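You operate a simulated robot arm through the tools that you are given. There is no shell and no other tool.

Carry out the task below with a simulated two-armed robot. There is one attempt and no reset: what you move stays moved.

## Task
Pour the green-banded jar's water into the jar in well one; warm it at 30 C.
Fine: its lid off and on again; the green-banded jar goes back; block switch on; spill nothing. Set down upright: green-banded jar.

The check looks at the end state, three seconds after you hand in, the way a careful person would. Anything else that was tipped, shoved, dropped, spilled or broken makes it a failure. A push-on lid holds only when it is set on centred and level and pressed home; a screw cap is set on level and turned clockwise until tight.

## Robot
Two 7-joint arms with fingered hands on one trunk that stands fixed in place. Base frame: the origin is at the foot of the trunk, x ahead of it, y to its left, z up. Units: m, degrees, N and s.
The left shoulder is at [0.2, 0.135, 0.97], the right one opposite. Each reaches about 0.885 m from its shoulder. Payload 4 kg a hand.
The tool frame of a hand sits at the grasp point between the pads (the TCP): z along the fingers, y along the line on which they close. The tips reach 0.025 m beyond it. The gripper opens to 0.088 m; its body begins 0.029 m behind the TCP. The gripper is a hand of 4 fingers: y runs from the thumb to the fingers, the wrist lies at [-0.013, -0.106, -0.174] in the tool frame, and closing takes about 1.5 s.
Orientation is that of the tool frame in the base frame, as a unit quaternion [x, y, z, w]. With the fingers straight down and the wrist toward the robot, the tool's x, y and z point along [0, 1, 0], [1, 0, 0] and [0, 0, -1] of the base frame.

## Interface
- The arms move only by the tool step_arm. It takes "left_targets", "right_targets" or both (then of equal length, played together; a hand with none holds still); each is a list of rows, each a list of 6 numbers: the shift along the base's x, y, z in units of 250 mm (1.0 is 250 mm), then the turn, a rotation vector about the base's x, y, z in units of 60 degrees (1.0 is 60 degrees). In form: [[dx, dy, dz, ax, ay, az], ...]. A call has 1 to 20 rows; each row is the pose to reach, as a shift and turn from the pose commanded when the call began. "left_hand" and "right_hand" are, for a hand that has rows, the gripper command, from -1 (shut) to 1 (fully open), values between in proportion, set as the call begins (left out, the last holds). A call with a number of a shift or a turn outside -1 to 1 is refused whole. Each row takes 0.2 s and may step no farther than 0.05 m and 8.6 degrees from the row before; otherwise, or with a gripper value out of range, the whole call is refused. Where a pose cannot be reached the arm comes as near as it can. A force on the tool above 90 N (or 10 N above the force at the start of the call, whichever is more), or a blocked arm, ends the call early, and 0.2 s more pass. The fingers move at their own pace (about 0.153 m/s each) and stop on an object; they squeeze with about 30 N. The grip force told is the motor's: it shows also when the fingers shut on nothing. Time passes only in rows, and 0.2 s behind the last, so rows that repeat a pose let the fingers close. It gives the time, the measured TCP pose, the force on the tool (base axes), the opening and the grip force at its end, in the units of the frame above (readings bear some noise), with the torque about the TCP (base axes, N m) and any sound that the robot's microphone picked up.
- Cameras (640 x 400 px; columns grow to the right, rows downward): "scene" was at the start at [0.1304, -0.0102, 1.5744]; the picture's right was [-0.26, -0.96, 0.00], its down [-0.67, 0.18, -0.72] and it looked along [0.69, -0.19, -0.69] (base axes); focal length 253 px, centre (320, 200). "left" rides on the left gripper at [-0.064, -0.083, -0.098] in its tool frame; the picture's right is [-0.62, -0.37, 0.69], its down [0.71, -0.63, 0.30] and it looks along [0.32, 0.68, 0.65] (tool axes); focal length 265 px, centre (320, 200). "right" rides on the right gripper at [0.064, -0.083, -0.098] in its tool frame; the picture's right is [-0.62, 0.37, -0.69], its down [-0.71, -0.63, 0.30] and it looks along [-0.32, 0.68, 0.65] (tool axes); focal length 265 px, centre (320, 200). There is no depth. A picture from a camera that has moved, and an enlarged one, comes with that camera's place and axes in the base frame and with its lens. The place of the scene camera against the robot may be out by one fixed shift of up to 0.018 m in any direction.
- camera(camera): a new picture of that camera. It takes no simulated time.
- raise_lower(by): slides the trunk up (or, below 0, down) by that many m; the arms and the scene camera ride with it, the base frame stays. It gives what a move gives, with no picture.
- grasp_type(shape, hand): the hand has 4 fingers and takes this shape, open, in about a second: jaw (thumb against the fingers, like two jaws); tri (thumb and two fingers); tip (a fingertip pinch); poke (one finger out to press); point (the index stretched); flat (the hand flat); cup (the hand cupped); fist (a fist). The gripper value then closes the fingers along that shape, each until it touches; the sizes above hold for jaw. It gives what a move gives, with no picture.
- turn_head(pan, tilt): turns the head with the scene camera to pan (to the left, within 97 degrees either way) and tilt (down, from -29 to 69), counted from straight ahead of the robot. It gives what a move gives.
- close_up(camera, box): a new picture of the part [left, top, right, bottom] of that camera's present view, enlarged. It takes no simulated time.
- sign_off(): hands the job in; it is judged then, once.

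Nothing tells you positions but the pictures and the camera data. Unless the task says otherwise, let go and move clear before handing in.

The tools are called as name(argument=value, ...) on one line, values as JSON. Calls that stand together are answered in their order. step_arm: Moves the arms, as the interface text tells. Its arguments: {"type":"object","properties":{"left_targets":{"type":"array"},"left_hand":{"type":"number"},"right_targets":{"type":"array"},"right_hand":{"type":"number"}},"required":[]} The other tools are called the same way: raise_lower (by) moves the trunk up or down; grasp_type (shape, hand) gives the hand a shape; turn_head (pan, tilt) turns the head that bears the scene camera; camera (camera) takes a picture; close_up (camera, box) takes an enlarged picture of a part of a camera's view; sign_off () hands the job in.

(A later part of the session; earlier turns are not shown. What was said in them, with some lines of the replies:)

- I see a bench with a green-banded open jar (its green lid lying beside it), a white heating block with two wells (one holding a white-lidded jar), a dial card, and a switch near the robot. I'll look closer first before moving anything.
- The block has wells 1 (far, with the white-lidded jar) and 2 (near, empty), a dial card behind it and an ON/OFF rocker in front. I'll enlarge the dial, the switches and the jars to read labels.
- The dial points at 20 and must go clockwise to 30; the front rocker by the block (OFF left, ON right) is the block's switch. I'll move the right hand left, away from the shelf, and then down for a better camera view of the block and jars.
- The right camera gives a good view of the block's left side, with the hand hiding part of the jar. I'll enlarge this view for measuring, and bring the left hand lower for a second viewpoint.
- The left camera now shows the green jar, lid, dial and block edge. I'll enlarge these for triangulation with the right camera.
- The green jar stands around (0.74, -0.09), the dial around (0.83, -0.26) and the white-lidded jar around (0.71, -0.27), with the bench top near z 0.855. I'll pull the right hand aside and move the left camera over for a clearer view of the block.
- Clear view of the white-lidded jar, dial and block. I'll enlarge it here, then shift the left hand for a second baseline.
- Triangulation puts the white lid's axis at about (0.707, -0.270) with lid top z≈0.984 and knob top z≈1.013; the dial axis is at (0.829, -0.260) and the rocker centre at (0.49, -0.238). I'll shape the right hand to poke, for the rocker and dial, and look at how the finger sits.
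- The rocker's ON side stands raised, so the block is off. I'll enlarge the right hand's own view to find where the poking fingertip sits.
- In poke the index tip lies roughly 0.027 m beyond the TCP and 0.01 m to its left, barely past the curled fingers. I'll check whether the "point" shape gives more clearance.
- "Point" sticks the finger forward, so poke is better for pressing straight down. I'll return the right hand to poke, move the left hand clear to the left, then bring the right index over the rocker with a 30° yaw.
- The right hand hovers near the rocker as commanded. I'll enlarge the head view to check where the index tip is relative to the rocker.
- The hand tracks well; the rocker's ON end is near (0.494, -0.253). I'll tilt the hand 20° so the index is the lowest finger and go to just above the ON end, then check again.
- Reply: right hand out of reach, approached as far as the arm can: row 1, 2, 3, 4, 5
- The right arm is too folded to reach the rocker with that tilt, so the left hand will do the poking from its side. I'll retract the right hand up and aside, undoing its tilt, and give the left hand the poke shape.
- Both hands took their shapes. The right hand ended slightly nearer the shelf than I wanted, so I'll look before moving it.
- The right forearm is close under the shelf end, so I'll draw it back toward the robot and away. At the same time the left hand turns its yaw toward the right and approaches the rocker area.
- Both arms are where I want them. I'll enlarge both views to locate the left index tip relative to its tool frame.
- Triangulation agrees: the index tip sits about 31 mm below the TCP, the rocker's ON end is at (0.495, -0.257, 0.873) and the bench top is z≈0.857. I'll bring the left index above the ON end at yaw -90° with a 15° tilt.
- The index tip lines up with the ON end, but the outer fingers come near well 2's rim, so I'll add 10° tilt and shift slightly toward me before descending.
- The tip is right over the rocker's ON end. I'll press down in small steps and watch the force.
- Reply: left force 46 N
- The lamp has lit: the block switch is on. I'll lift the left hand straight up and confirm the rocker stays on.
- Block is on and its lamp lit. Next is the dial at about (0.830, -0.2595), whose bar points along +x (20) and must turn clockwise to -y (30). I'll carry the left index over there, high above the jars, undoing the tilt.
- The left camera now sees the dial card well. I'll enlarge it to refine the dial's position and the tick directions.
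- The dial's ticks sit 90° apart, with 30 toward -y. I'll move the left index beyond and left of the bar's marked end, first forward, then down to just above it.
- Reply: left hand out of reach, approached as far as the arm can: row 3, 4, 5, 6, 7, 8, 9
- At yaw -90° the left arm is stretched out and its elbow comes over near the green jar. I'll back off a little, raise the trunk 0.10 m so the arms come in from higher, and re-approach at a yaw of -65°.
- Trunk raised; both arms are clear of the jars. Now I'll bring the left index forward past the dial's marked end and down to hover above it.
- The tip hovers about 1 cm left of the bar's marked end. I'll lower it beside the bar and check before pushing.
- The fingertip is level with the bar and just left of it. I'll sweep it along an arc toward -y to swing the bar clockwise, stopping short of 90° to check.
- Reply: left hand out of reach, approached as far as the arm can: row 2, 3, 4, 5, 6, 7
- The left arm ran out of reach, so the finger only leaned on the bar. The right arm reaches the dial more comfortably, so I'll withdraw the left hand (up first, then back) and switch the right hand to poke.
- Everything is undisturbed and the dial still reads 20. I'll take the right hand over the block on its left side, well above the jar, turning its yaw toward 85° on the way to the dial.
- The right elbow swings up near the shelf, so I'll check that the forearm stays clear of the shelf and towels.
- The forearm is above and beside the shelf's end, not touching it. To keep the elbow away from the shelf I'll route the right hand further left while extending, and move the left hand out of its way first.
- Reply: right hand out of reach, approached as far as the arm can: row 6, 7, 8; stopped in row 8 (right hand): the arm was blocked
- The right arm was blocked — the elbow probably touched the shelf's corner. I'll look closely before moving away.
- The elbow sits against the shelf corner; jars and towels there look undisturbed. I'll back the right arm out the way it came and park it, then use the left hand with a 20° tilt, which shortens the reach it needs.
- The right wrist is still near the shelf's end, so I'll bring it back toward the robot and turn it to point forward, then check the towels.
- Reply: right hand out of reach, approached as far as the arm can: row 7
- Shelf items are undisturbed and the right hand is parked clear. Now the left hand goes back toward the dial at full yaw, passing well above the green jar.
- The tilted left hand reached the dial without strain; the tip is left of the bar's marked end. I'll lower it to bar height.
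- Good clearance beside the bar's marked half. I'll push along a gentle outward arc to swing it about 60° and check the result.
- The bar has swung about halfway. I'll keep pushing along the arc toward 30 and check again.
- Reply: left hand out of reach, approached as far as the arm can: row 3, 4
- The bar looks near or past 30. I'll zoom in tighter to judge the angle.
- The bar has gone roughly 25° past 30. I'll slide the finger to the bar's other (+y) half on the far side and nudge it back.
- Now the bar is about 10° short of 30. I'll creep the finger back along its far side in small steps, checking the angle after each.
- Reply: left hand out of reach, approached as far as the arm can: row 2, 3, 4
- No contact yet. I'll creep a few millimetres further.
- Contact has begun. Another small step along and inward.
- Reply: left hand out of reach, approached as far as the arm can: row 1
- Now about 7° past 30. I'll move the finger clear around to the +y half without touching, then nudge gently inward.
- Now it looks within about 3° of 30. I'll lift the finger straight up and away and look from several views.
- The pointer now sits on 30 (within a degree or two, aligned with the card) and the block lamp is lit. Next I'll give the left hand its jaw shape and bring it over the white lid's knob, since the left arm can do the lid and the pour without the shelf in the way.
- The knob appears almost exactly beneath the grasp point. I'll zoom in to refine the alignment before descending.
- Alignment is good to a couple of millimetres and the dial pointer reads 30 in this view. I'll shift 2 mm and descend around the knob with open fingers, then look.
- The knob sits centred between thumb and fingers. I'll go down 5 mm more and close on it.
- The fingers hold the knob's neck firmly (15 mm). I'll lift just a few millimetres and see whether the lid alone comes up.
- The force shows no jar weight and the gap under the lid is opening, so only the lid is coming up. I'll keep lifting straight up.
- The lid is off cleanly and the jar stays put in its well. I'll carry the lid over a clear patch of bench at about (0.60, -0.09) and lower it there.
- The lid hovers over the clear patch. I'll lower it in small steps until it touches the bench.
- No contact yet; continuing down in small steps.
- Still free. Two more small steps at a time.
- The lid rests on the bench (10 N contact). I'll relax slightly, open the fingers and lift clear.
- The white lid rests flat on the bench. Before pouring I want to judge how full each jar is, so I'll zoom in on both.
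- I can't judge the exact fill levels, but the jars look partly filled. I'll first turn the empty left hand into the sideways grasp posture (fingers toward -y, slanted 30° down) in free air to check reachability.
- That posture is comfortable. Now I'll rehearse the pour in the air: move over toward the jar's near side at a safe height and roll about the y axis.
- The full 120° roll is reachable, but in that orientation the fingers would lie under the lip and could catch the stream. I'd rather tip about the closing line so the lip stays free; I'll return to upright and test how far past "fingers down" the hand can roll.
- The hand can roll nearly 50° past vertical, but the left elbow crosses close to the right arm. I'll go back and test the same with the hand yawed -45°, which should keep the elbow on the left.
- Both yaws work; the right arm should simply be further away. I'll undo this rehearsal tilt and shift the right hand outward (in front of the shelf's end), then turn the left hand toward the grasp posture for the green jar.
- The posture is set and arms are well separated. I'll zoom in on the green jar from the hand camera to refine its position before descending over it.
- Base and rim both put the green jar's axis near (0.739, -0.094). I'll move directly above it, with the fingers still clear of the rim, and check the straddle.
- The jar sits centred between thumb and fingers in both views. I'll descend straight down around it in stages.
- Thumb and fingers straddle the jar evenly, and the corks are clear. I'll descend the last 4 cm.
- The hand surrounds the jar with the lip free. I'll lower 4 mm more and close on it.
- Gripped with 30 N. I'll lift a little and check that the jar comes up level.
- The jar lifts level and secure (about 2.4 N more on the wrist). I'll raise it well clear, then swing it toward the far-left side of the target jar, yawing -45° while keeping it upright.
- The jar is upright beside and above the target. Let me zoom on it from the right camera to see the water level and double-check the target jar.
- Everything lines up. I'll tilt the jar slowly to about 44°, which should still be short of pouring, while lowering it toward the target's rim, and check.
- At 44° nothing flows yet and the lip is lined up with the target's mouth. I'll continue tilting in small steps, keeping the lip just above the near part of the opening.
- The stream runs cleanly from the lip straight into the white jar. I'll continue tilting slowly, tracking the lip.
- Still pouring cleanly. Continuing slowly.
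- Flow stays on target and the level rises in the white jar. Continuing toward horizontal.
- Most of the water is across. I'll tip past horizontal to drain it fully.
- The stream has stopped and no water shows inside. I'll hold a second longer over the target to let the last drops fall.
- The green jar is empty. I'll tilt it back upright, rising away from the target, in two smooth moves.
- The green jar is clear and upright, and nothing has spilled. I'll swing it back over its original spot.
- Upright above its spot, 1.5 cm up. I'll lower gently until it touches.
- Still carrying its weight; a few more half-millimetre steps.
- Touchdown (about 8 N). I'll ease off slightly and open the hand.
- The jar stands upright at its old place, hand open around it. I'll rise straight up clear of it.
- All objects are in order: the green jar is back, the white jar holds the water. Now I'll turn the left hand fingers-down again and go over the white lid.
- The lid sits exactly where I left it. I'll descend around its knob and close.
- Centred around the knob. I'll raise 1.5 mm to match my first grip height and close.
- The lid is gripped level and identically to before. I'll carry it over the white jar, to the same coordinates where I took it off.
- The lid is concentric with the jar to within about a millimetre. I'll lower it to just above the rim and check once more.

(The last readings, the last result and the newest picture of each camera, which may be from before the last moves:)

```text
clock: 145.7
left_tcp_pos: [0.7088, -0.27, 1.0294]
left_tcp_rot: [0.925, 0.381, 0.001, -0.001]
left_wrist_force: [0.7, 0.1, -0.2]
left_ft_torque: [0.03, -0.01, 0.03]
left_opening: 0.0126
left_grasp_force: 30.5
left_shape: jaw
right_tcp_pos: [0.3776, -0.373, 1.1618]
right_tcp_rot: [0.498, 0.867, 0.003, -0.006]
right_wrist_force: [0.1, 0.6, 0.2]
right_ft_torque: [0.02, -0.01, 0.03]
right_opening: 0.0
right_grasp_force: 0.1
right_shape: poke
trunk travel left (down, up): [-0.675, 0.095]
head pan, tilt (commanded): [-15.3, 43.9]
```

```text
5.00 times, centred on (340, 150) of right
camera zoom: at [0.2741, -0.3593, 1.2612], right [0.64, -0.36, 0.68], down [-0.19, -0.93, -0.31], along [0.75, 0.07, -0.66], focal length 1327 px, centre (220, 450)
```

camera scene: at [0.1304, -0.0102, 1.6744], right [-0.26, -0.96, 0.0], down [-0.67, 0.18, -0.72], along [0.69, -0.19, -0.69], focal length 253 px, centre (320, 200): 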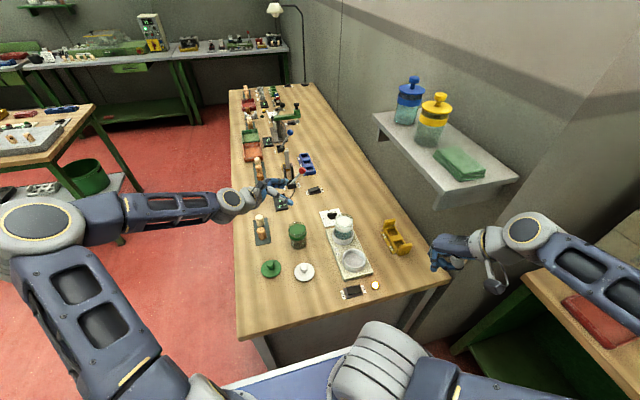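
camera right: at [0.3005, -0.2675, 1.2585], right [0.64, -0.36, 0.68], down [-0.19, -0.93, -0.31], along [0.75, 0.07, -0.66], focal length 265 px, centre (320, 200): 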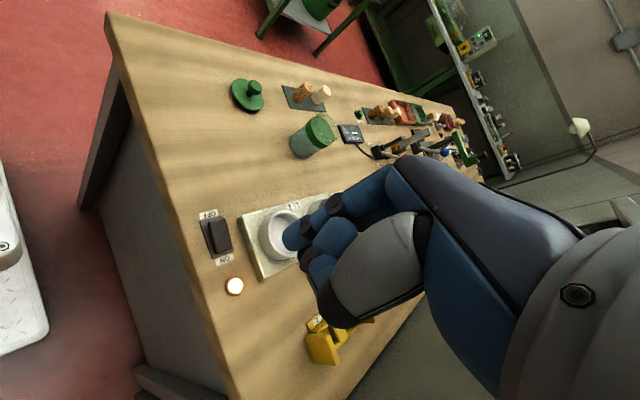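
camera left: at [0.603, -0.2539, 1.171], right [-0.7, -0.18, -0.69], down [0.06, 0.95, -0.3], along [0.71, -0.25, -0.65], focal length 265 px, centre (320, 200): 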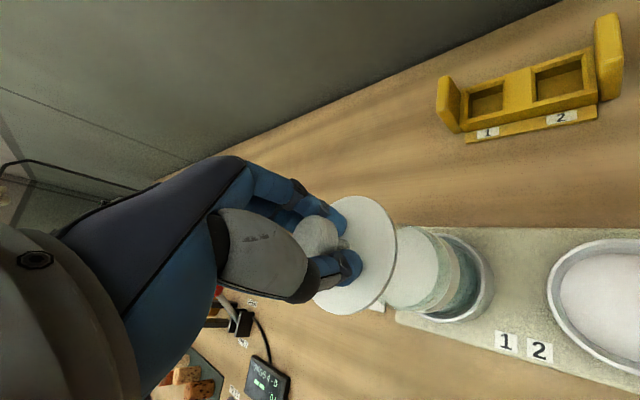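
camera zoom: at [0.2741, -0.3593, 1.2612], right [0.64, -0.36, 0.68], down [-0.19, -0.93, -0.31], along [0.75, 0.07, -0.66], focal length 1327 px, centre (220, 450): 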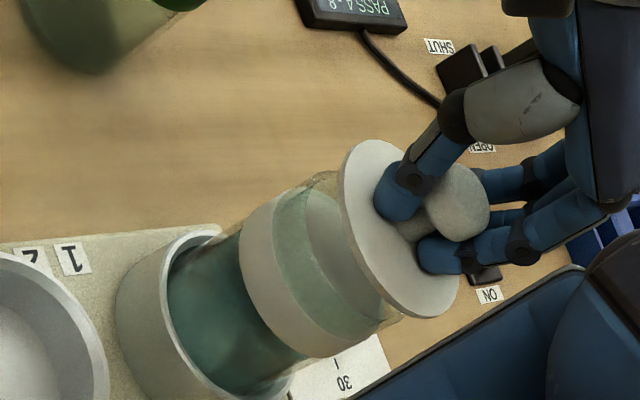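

Looks concentric and level. I'll lower it onto the rim in small steps, watching the force.

step_arm(left_targets=[[0, 0, -0.014, 0, 0, 0], [0, 0, -0.028, 0, 0, 0], [0, 0, -0.04, 0, 0, 0]])

step_arm(left_targets=[[0, 0, -0.006, 0, 0, 0], [0, 0, -0.012, 0, 0, 0]])

close_up(camera="scene", box=[325, 205, 365, 245])

close_up(camera="right", box=[290, 110, 390, 190])

```text
clock: 146.5
left_tcp_pos: [0.7091, -0.2695, 1.0204]
left_tcp_rot: [0.924, 0.383, 0.001, 0.0]
left_wrist_force: [0.8, -0.4, -0.5]
left_ft_torque: [0.0, 0.0, -0.02]
left_opening: 0.0125
left_grasp_force: 29.9
left_shape: jaw
right_tcp_pos: [0.378, -0.3721, 1.1624]
right_tcp_rot: [0.499, 0.867, 0.003, -0.006]
right_wrist_force: [-0.1, -0.3, 0.1]
right_ft_torque: [0.0, -0.02, 0.01]
right_opening: 0.0001
right_grasp_force: 0.1
right_shape: poke
trunk travel left (down, up): [-0.675, 0.095]
head pan, tilt (commanded): [-15.3, 43.9]
```

```text
clock: 147.1
left_tcp_pos: [0.709, -0.2686, 1.0183]
left_tcp_rot: [0.924, 0.383, 0.0, 0.0]
left_wrist_force: [-0.2, -0.4, 0.6]
left_ft_torque: [-0.01, 0.01, 0.03]
left_opening: 0.0124
left_grasp_force: 30.0
left_shape: jaw
right_tcp_pos: [0.3766, -0.3723, 1.1613]
right_tcp_rot: [0.498, 0.867, 0.003, -0.007]
right_wrist_force: [0.1, -0.6, 0.8]
right_ft_torque: [0.0, 0.0, 0.05]
right_opening: 0.0003
right_grasp_force: 0.1
right_shape: poke
trunk travel left (down, up): [-0.675, 0.095]
head pan, tilt (commanded): [-15.3, 43.9]
```

```text
10.00 times, centred on (345, 225) of scene
camera zoom: at [0.1304, -0.0103, 1.6744], right [-0.26, -0.96, 0.0], down [-0.67, 0.18, -0.72], along [0.69, -0.19, -0.69], focal length 2528 px, centre (70, -50)
```

zoom: 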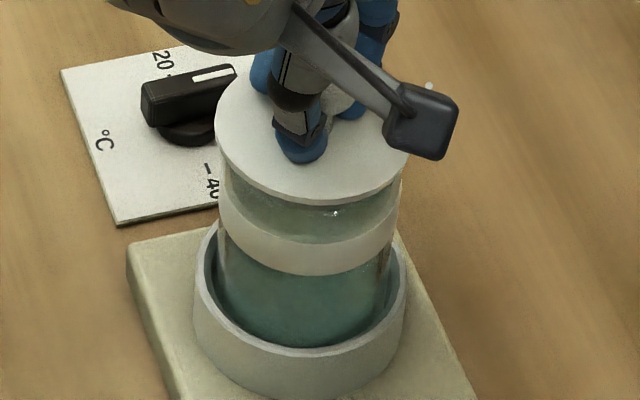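

```text
5.00 times, centred on (340, 150) of right
camera zoom: at [0.2741, -0.3593, 1.2613], right [0.64, -0.36, 0.68], down [-0.19, -0.93, -0.31], along [0.75, 0.07, -0.66], focal length 1327 px, centre (220, 450)
```

zoom: 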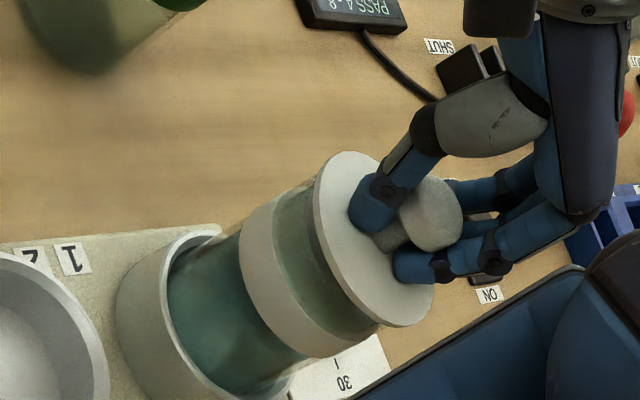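

The lid is at the rim. Now pressing down progressively.

step_arm(left_targets=[[0, 0, -0.006, 0, 0, 0], [0, 0, -0.01, 0, 0, 0]])

step_arm(left_targets=[[0, 0, -0.006, 0, 0, 0], [0, 0, -0.012, 0, 0, 0]])

```text
clock: 147.7
left_tcp_pos: [0.7088, -0.2691, 1.0142]
left_tcp_rot: [0.924, 0.382, 0.001, 0.0]
left_wrist_force: [-0.5, -0.3, 2.0]
left_ft_torque: [-0.03, -0.05, 0.0]
left_opening: 0.0126
left_grasp_force: 30.1
left_shape: jaw
right_tcp_pos: [0.3765, -0.3738, 1.1616]
right_tcp_rot: [0.498, 0.867, 0.003, -0.007]
right_wrist_force: [0.3, 0.5, -0.1]
right_ft_torque: [-0.01, 0.02, 0.02]
right_opening: 0.0
right_grasp_force: 0.1
right_shape: poke
trunk travel left (down, up): [-0.675, 0.095]
head pan, tilt (commanded): [-15.3, 43.9]
```

```text
clock: 148.3
left_tcp_pos: [0.7093, -0.2694, 1.0115]
left_tcp_rot: [0.924, 0.382, 0.001, 0.001]
left_wrist_force: [-3.1, 0.3, 11.7]
left_ft_torque: [-0.16, 0.01, -0.02]
left_opening: 0.0128
left_grasp_force: 29.8
left_shape: jaw
right_tcp_pos: [0.3772, -0.3722, 1.1613]
right_tcp_rot: [0.498, 0.867, 0.003, -0.006]
right_wrist_force: [-0.1, 0.5, 0.0]
right_ft_torque: [-0.03, 0.0, -0.02]
right_opening: 0.0
right_grasp_force: 0.1
right_shape: poke
trunk travel left (down, up): [-0.675, 0.095]
head pan, tilt (commanded): [-15.3, 43.9]
```

Force is building at 12 N. I'll compare the lid's seating with the picture from before I removed it.

close_up(camera="scene", box=[310, 190, 380, 260])

close_up(camera="scene", box=[325, 205, 365, 250])

close_up(camera="left", box=[320, 180, 500, 340])

close_up(camera="right", box=[290, 110, 390, 190])

```text
5.71 times, centred on (345, 225) of scene
camera zoom: at [0.1299, -0.0101, 1.6747], right [-0.26, -0.96, 0.0], down [-0.67, 0.18, -0.72], along [0.7, -0.19, -0.69], focal length 1445 px, centre (177, 57)
```

zoom: 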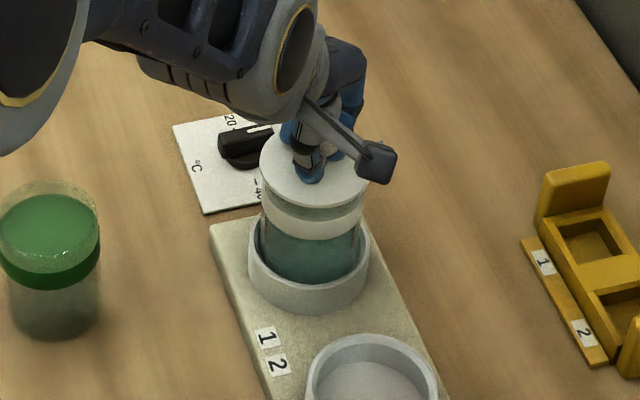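

```text
8.89 times, centred on (345, 228) of scene
camera zoom: at [0.1299, -0.0101, 1.6747], right [-0.26, -0.96, 0.0], down [-0.67, 0.18, -0.72], along [0.7, -0.19, -0.69], focal length 2247 px, centre (98, -44)
```

zoom: 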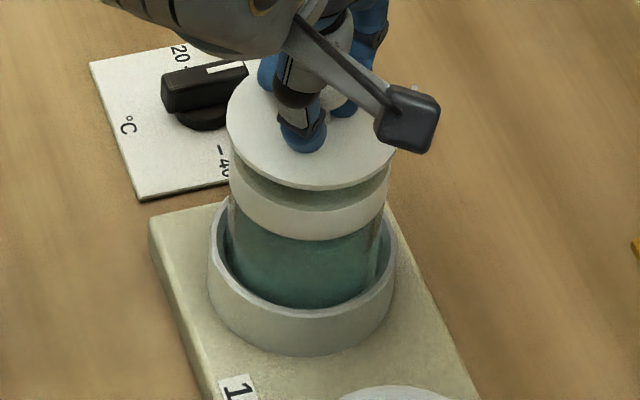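

```text
2.50 times, centred on (410, 260) of left
camera zoom: at [0.6034, -0.2547, 1.1096], right [-0.7, -0.18, -0.69], down [0.06, 0.95, -0.31], along [0.71, -0.26, -0.65], focal length 664 px, centre (95, 50)
```

zoom: 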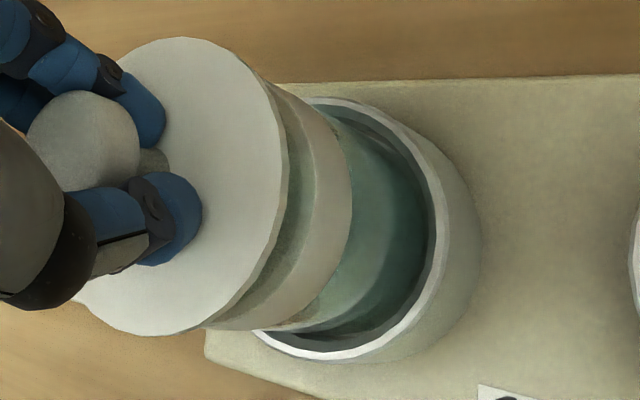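

```text
5.00 times, centred on (340, 150) of right
camera zoom: at [0.2737, -0.3591, 1.2616], right [0.64, -0.36, 0.68], down [-0.19, -0.93, -0.31], along [0.75, 0.07, -0.66], focal length 1327 px, centre (220, 450)
```

zoom: 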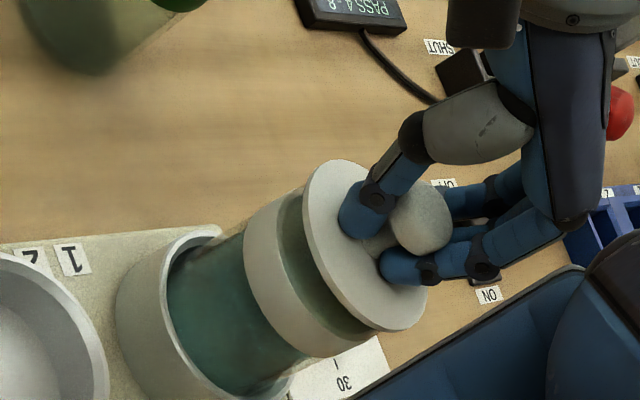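

The seating matches the original look. I'll press a bit harder to be sure it is home.

step_arm(left_targets=[[0, 0, -0.006, 0, 0, 0], [0, 0, -0.012, 0, 0, 0], [0, 0, -0.012, 0, 0, 0]])

step_arm(left_targets=[[0, 0, -0.006, 0, 0, 0], [0, 0, -0.012, 0, 0, 0], [0, 0, -0.012, 0, 0, 0]])

```text
clock: 149.1
left_tcp_pos: [0.7089, -0.2691, 1.0125]
left_tcp_rot: [0.924, 0.382, 0.002, 0.003]
left_wrist_force: [-10.8, 2.9, 39.2]
left_ft_torque: [-0.03, 0.43, -0.05]
left_opening: 0.0135
left_grasp_force: 30.0
left_shape: jaw
right_tcp_pos: [0.376, -0.3723, 1.1641]
right_tcp_rot: [0.499, 0.867, 0.003, -0.005]
right_wrist_force: [1.1, -0.6, -0.2]
right_ft_torque: [-0.02, 0.02, 0.01]
right_opening: 0.0002
right_grasp_force: 0.0
right_shape: poke
trunk travel left (down, up): [-0.675, 0.095]
head pan, tilt (commanded): [-15.3, 43.9]
```

```text
clock: 149.9
left_tcp_pos: [0.7097, -0.2692, 1.0114]
left_tcp_rot: [0.924, 0.382, 0.004, 0.004]
left_wrist_force: [-14.5, 3.3, 52.5]
left_ft_torque: [0.12, 0.72, -0.11]
left_opening: 0.0145
left_grasp_force: 30.5
left_shape: jaw
right_tcp_pos: [0.3758, -0.3727, 1.1628]
right_tcp_rot: [0.498, 0.867, 0.003, -0.005]
right_wrist_force: [0.5, -0.3, 0.1]
right_ft_torque: [0.02, 0.01, -0.01]
right_opening: 0.0002
right_grasp_force: 0.0
right_shape: poke
trunk travel left (down, up): [-0.675, 0.095]
head pan, tilt (commanded): [-15.3, 43.9]
```

52 N with no further movement: the lid is home. I'll unload the press carefully without lifting, then release.

step_arm(left_targets=[[0, 0, 0.008, 0, 0, 0], [0, 0, 0.014, 0, 0, 0], [0, 0, 0.018, 0, 0, 0]])

```text
clock: 150.7
left_tcp_pos: [0.7099, -0.2693, 1.0127]
left_tcp_rot: [0.924, 0.381, 0.001, 0.0]
left_wrist_force: [-2.4, -3.7, 23.0]
left_ft_torque: [-0.36, -0.01, -0.01]
left_opening: 0.0143
left_grasp_force: 30.2
left_shape: jaw
right_tcp_pos: [0.3778, -0.3731, 1.1621]
right_tcp_rot: [0.498, 0.867, 0.003, -0.007]
right_wrist_force: [1.1, 0.3, 0.4]
right_ft_torque: [0.01, -0.02, -0.02]
right_opening: 0.0001
right_grasp_force: 0.0
right_shape: poke
trunk travel left (down, up): [-0.675, 0.095]
head pan, tilt (commanded): [-15.3, 43.9]
```

step_arm(left_targets=[[0, 0, 0.006, 0, 0, 0], [0, 0, 0.009, 0, 0, 0]])

```text
clock: 151.3
left_tcp_pos: [0.7075, -0.2688, 1.01]
left_tcp_rot: [0.924, 0.383, 0.001, -0.001]
left_wrist_force: [1.6, -2.9, 9.7]
left_ft_torque: [-0.29, -0.23, -0.02]
left_opening: 0.014
left_grasp_force: 30.5
left_shape: jaw
right_tcp_pos: [0.3771, -0.3725, 1.1622]
right_tcp_rot: [0.498, 0.867, 0.003, -0.006]
right_wrist_force: [0.3, -0.3, -0.8]
right_ft_torque: [0.01, -0.03, 0.01]
right_opening: 0.0
right_grasp_force: 0.1
right_shape: poke
trunk travel left (down, up): [-0.675, 0.095]
head pan, tilt (commanded): [-15.3, 43.9]
```

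Only a light 10 N remains. Opening the fingers now.

step_arm(left_targets=[[0, 0, 0.004, 0, 0, 0], [0, 0, 0.006, 0, 0, 0], [0, 0, 0.006, 0, 0, 0], [0, 0, 0.006, 0, 0, 0], [0, 0, 0.006, 0, 0, 0], [0, 0, 0.006, 0, 0, 0]], left_hand=0.7)

close_up(camera="scene", box=[325, 205, 365, 250])

camera(camera="left")

```text
clock: 152.7
left_tcp_pos: [0.7088, -0.269, 1.0132]
left_tcp_rot: [0.924, 0.382, 0.001, 0.0]
left_wrist_force: [-0.4, 0.3, 0.3]
left_ft_torque: [-0.03, 0.0, -0.02]
left_opening: 0.0749
left_grasp_force: 0.1
left_shape: jaw
right_tcp_pos: [0.3769, -0.3724, 1.1616]
right_tcp_rot: [0.499, 0.867, 0.003, -0.007]
right_wrist_force: [0.1, 0.0, -0.4]
right_ft_torque: [-0.01, -0.01, -0.01]
right_opening: 0.0002
right_grasp_force: 0.1
right_shape: poke
trunk travel left (down, up): [-0.675, 0.095]
head pan, tilt (commanded): [-15.3, 43.9]
```

```text
8.89 times, centred on (345, 228) of scene
camera zoom: at [0.1304, -0.0103, 1.6744], right [-0.26, -0.96, 0.0], down [-0.67, 0.18, -0.72], along [0.69, -0.19, -0.69], focal length 2247 px, centre (98, -44)
```

zoom: 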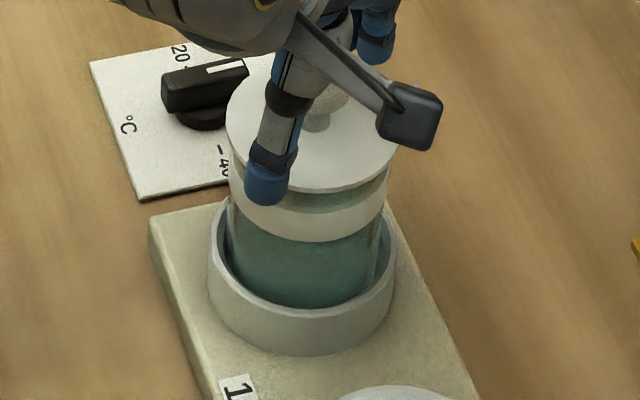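

```text
taken
camera left: at [0.6031, -0.2551, 1.1113], right [-0.7, -0.18, -0.69], down [0.06, 0.95, -0.3], along [0.71, -0.25, -0.65], focal length 265 px, centre (320, 200)
```

left: 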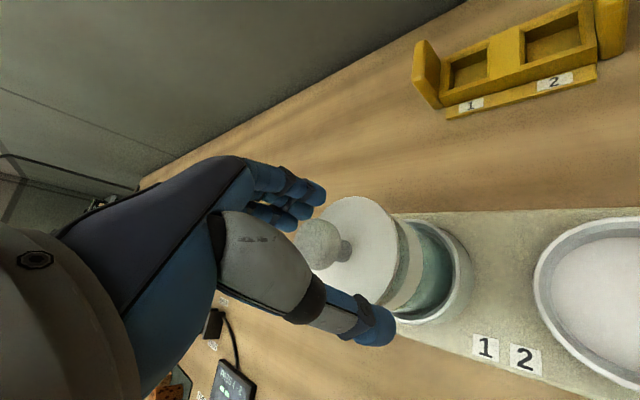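

Released. I'll rise straight up with fully open fingers and inspect the lid.

step_arm(left_targets=[[0, 0, 0.02, 0, 0, 0], [0, 0, 0.06, 0, 0, 0], [0, 0, 0.14, 0, 0, 0], [0, 0, 0.28, 0, 0, 0], [0, 0, 0.44, 0, 0, 0], [-0.02, 0.03, 0.54, 0, 0, 0], [-0.02, 0.03, 0.54, 0, 0, 0]], left_hand=1.0)

close_up(camera="left", box=[370, 225, 530, 345])

close_up(camera="scene", box=[325, 205, 365, 250])

close_up(camera="right", box=[290, 110, 390, 190])

```text
clock: 154.3
left_tcp_pos: [0.7056, -0.2598, 1.1493]
left_tcp_rot: [0.924, 0.382, 0.0, -0.001]
left_wrist_force: [-0.3, 0.1, 0.0]
left_ft_torque: [0.02, 0.01, 0.01]
left_opening: 0.0876
left_grasp_force: 0.1
left_shape: jaw
right_tcp_pos: [0.3772, -0.3734, 1.1609]
right_tcp_rot: [0.498, 0.867, 0.003, -0.007]
right_wrist_force: [-0.4, -0.3, -0.6]
right_ft_torque: [0.0, 0.0, 0.0]
right_opening: 0.0002
right_grasp_force: 0.1
right_shape: poke
trunk travel left (down, up): [-0.675, 0.095]
head pan, tilt (commanded): [-15.3, 43.9]
```

```text
3.33 times, centred on (450, 285) of left
camera zoom: at [0.6008, -0.2467, 1.2468], right [-0.7, -0.18, -0.69], down [0.06, 0.95, -0.3], along [0.71, -0.25, -0.65], focal length 885 px, centre (-113, -83)
```

zoom: 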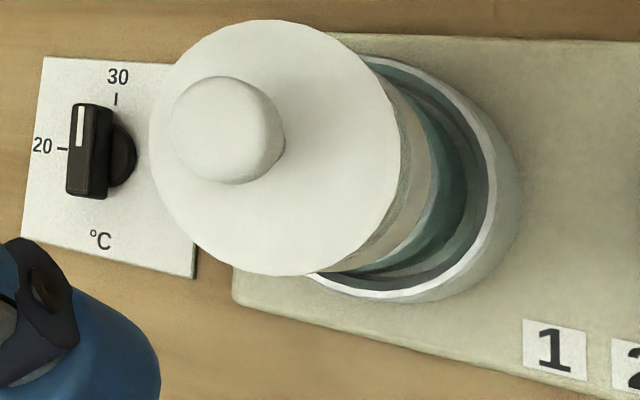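

```text
8.89 times, centred on (345, 228) of scene
camera zoom: at [0.1304, -0.0103, 1.6744], right [-0.26, -0.96, 0.0], down [-0.67, 0.18, -0.72], along [0.69, -0.19, -0.69], focal length 2247 px, centre (98, -44)
```

zoom: 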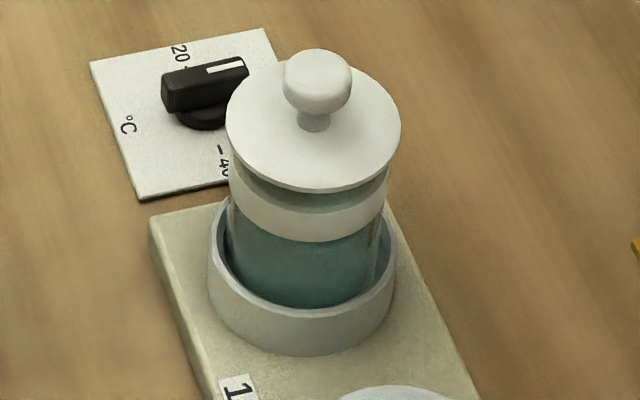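

```text
5.00 times, centred on (340, 150) of right
camera zoom: at [0.2741, -0.3593, 1.2612], right [0.64, -0.36, 0.68], down [-0.19, -0.93, -0.31], along [0.75, 0.07, -0.66], focal length 1327 px, centre (220, 450)
```

zoom: 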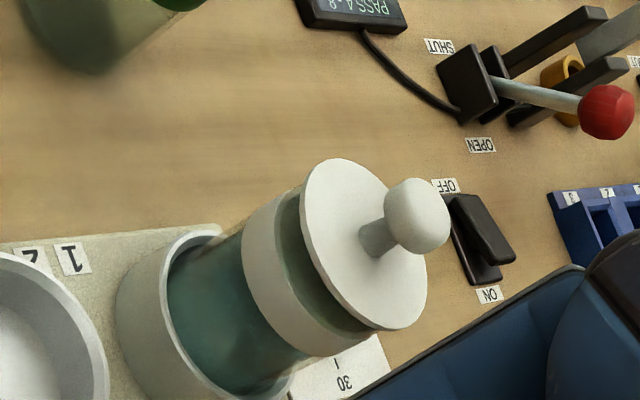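

The lid sits on centre and looks level. I'll zoom tighter to verify that the gap is even all around.

close_up(camera="scene", box=[332, 208, 360, 236])

close_up(camera="right", box=[310, 120, 370, 180])

close_up(camera="left", box=[380, 220, 500, 320])

```text
14.29 times, centred on (346, 222) of scene
camera zoom: at [0.1304, -0.0103, 1.6744], right [-0.26, -0.96, 0.0], down [-0.67, 0.18, -0.72], along [0.69, -0.19, -0.69], focal length 3612 px, centre (-51, -114)
```

zoom: 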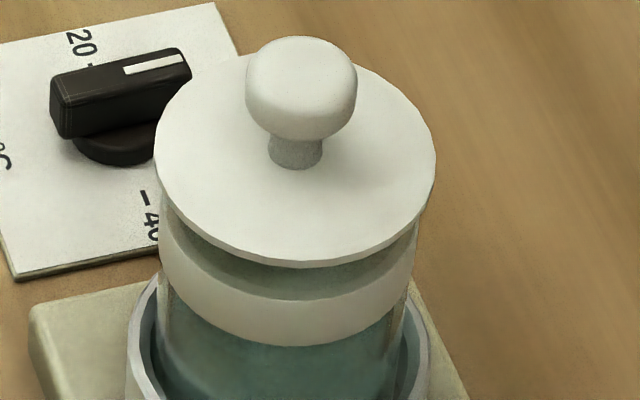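

```text
6.67 times, centred on (340, 150) of right
camera zoom: at [0.2741, -0.3593, 1.2612], right [0.64, -0.36, 0.68], down [-0.19, -0.93, -0.31], along [0.75, 0.07, -0.66], focal length 1769 px, centre (187, 533)
```

zoom: 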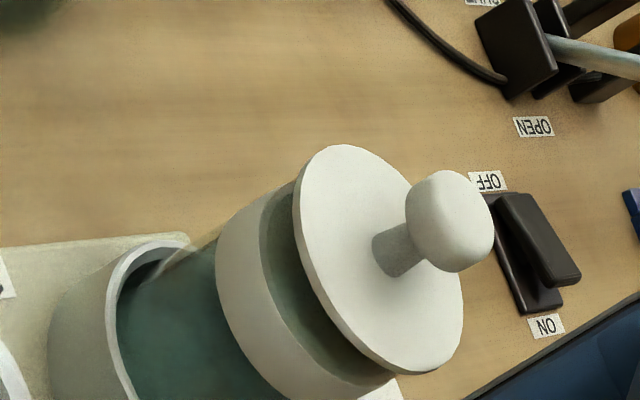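

```text
4.00 times, centred on (440, 270) of left
camera zoom: at [0.6008, -0.2467, 1.2468], right [-0.7, -0.18, -0.69], down [0.06, 0.95, -0.3], along [0.71, -0.25, -0.65], focal length 1062 px, centre (-160, -80)
```

zoom: 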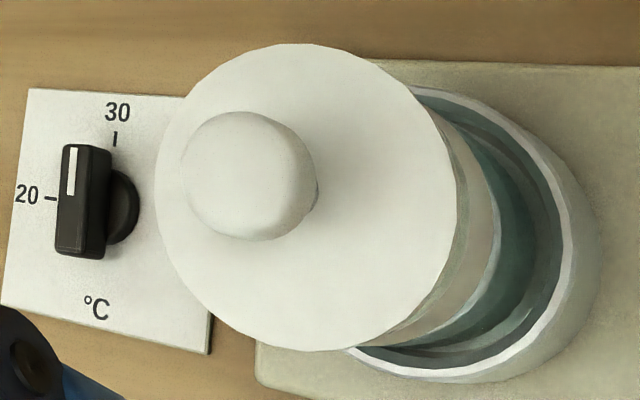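

The lid looks centred. To compare its height with the original state exactly, I'll return the left hand to my very first close viewing pose and repeat that same picture.

step_arm(left_targets=[[-0.05, 0.08, 0.06, 0, 0, 0.1], [-0.13, 0.19, 0.1, 0, 0, 0.22], [-0.22, 0.32, 0.12, 0, 0, 0.34], [-0.31, 0.45, 0.12, 0, 0, 0.46], [-0.4, 0.58, 0.12, 0, 0, 0.57], [-0.48, 0.7, 0.12, 0, 0, 0.66], [-0.56, 0.8, 0.12, 0, 0, 0.75], [-0.578, 0.8165, 0.12, 0, 0, 0.75], [-0.578, 0.8165, 0.12, 0, 0, 0.75]])

close_up(camera="left", box=[420, 10, 580, 140])

camera(camera="left")

```text
clock: 156.3
left_tcp_pos: [0.5563, -0.0574, 1.1788]
left_tcp_rot: [0.707, 0.707, 0.001, -0.001]
left_wrist_force: [0.5, -0.2, 1.0]
left_ft_torque: [0.03, -0.01, 0.05]
left_opening: 0.0878
left_grasp_force: 0.0
left_shape: jaw
right_tcp_pos: [0.3771, -0.3728, 1.1619]
right_tcp_rot: [0.499, 0.867, 0.003, -0.007]
right_wrist_force: [0.2, -0.1, -0.6]
right_ft_torque: [-0.04, 0.0, 0.01]
right_opening: 0.0
right_grasp_force: 0.0
right_shape: poke
trunk travel left (down, up): [-0.675, 0.095]
head pan, tilt (commanded): [-15.3, 43.9]
```

```text
3.08 times, centred on (500, 75) of left
camera zoom: at [0.4727, -0.1213, 1.2758], right [-0.37, -0.62, -0.69], down [-0.63, 0.71, -0.3], along [0.68, 0.33, -0.65], focal length 817 px, centre (-234, 585)
```

zoom: 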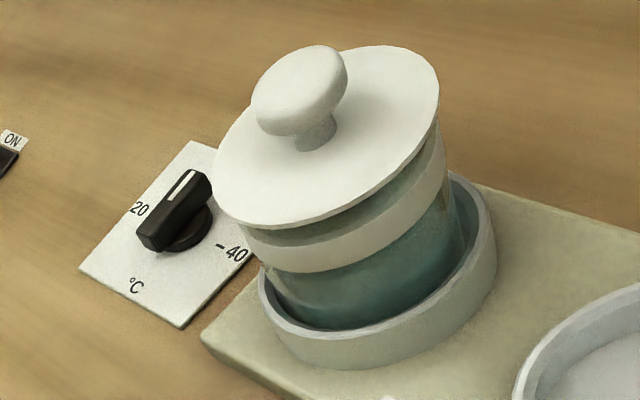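

```text
taken
camera left: at [0.4727, -0.1213, 1.2758], right [-0.37, -0.62, -0.69], down [-0.63, 0.71, -0.3], along [0.68, 0.33, -0.65], focal length 265 px, centre (320, 200)
```

left: 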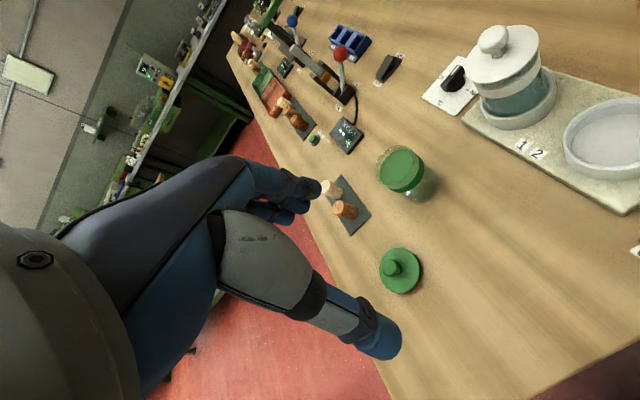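

The lid's height matches the original picture (home), and the dial pointer lines up with 30. I'll move the left hand up and away and take a last overall look.

step_arm(left_targets=[[0, 0.1, 0.1, 0, 0, 0], [0.02, 0.22, 0.2, 0, 0, 0], [0.04, 0.34, 0.3, 0, 0, 0], [0.06, 0.46, 0.4, 0, 0, 0], [0.08, 0.58, 0.5, 0, 0, 0], [0.08, 0.66, 0.56, 0, 0, 0], [0.08, 0.66, 0.56, 0, 0, 0]])

camera(camera="scene")

close_up(camera="scene", box=[230, 180, 430, 310])

close_up(camera="scene", box=[360, 60, 540, 220])

```text
clock: 157.9
left_tcp_pos: [0.578, 0.1072, 1.3194]
left_tcp_rot: [0.708, 0.706, 0.0, 0.0]
left_wrist_force: [-0.4, 0.2, -1.2]
left_ft_torque: [0.04, 0.0, 0.02]
left_opening: 0.0874
left_grasp_force: 0.0
left_shape: jaw
right_tcp_pos: [0.3773, -0.3727, 1.1622]
right_tcp_rot: [0.498, 0.867, 0.003, -0.006]
right_wrist_force: [-0.2, 0.2, -0.5]
right_ft_torque: [-0.02, -0.04, 0.03]
right_opening: 0.0001
right_grasp_force: 0.1
right_shape: poke
trunk travel left (down, up): [-0.675, 0.095]
head pan, tilt (commanded): [-15.3, 43.9]
```

```text
taken
camera scene: at [0.1303, -0.0102, 1.6744], right [-0.26, -0.96, 0.0], down [-0.67, 0.18, -0.72], along [0.69, -0.19, -0.69], focal length 253 px, centre (320, 200)
```

scene: 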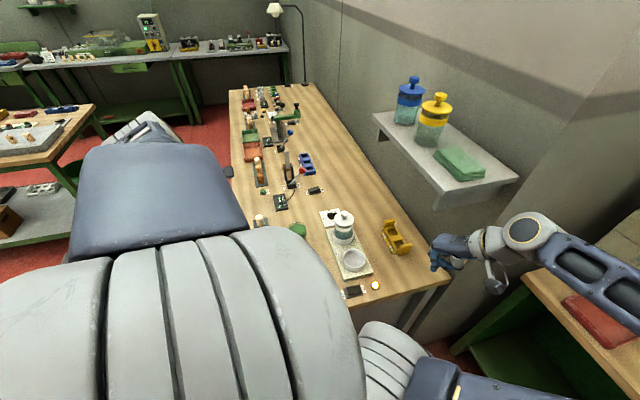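

```text
3.08 times, centred on (330, 245) of scene
camera zoom: at [0.1303, -0.0102, 1.6744], right [-0.26, -0.96, 0.0], down [-0.67, 0.18, -0.72], along [0.69, -0.19, -0.69], focal length 778 px, centre (289, 62)
```

zoom: 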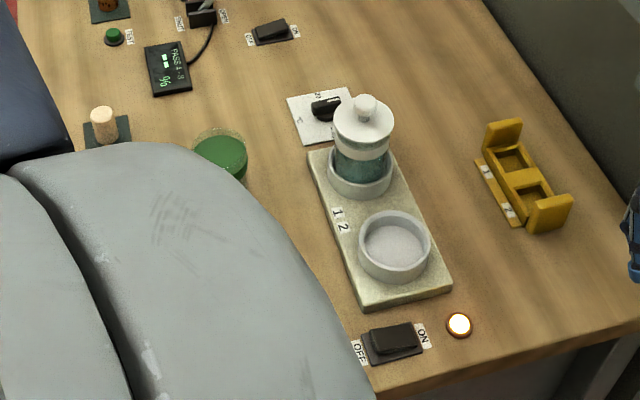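

```text
2.50 times, centred on (450, 140) of scene
camera zoom: at [0.1303, -0.0102, 1.6744], right [-0.26, -0.96, 0.0], down [-0.67, 0.18, -0.72], along [0.69, -0.19, -0.69], focal length 632 px, centre (-5, 350)
```

zoom: 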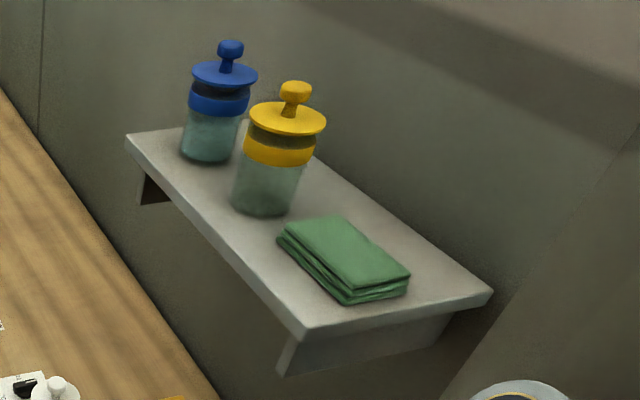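

The lamp is lit, the lid is on and the shelf is untouched. One last look at the green jar and its surroundings from the hand camera.

camera(camera="left")

camera(camera="right")

close_up(camera="right", box=[140, 60, 400, 260])

```text
taken
camera left: at [0.4943, 0.043, 1.4176], right [-0.37, -0.62, -0.69], down [-0.63, 0.72, -0.3], along [0.68, 0.32, -0.65], focal length 265 px, centre (320, 200)
```

left: 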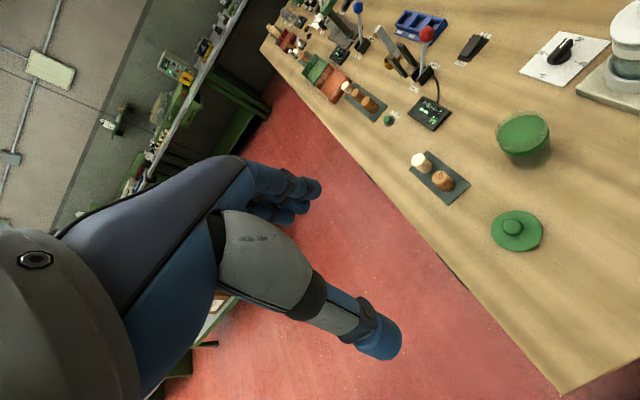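

```text
taken
camera right: at [0.274, -0.3593, 1.2613], right [0.64, -0.36, 0.68], down [-0.19, -0.93, -0.31], along [0.75, 0.07, -0.66], focal length 265 px, centre (320, 200)
```

right: 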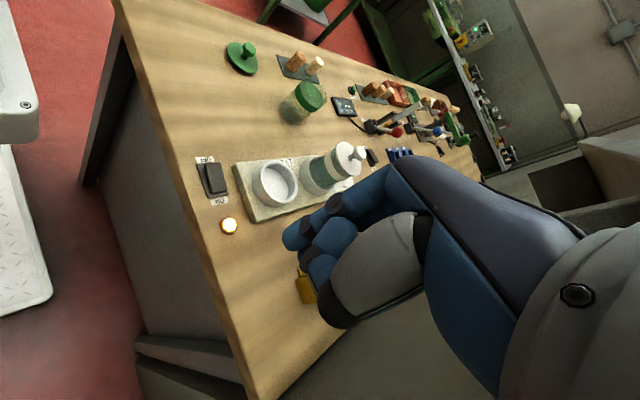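

```text
2.00 times, centred on (270, 160) of right
camera zoom: at [0.274, -0.3593, 1.2613], right [0.64, -0.36, 0.68], down [-0.19, -0.93, -0.31], along [0.75, 0.07, -0.66], focal length 531 px, centre (420, 280)
```

zoom: 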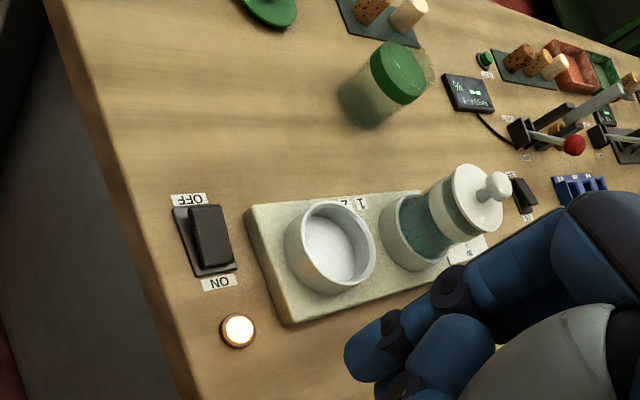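

Everything looks finished. The green-banded jar is empty and upright in its old place, and its water is in the jar in well one. That jar's lid is pressed home, the dial is at 30, and the block switch is on with its lamp lit. I see no spills, and both hands are empty and clear, so I'm handing in.

sign_off()

```text
The job is handed in.
```

The job is handed in: the green-banded jar's water is in the jar in well one, and the block is on with its dial at 30 °C. The camera views showed no spills.

- **Pour:** All the water went across in one steady stream. I held the green-banded jar tipped until nothing more ran out.
- **Lid:** I took the lid off the well-one jar, set it on the bench during the pour, then put it back and pressed it with about 50 N. In the pictures it sits centred and at its original height, but I did not pull on it to test the hold.
- **Green-banded jar:** It is empty, upright and back where it stood. Its own green lid was already off at the start, and I left it on the bench.
- **Dial and switch:** The pointer is within about 2° of the 30 mark. The block switch is on and its lamp is lit.

**Contact on the way:** The right elbow bumped the shelf corner once. The towels and the two jars on the shelf look unmoved. The well-one jar and its lid may have slid about 2 mm within the well when I pressed the lid on.
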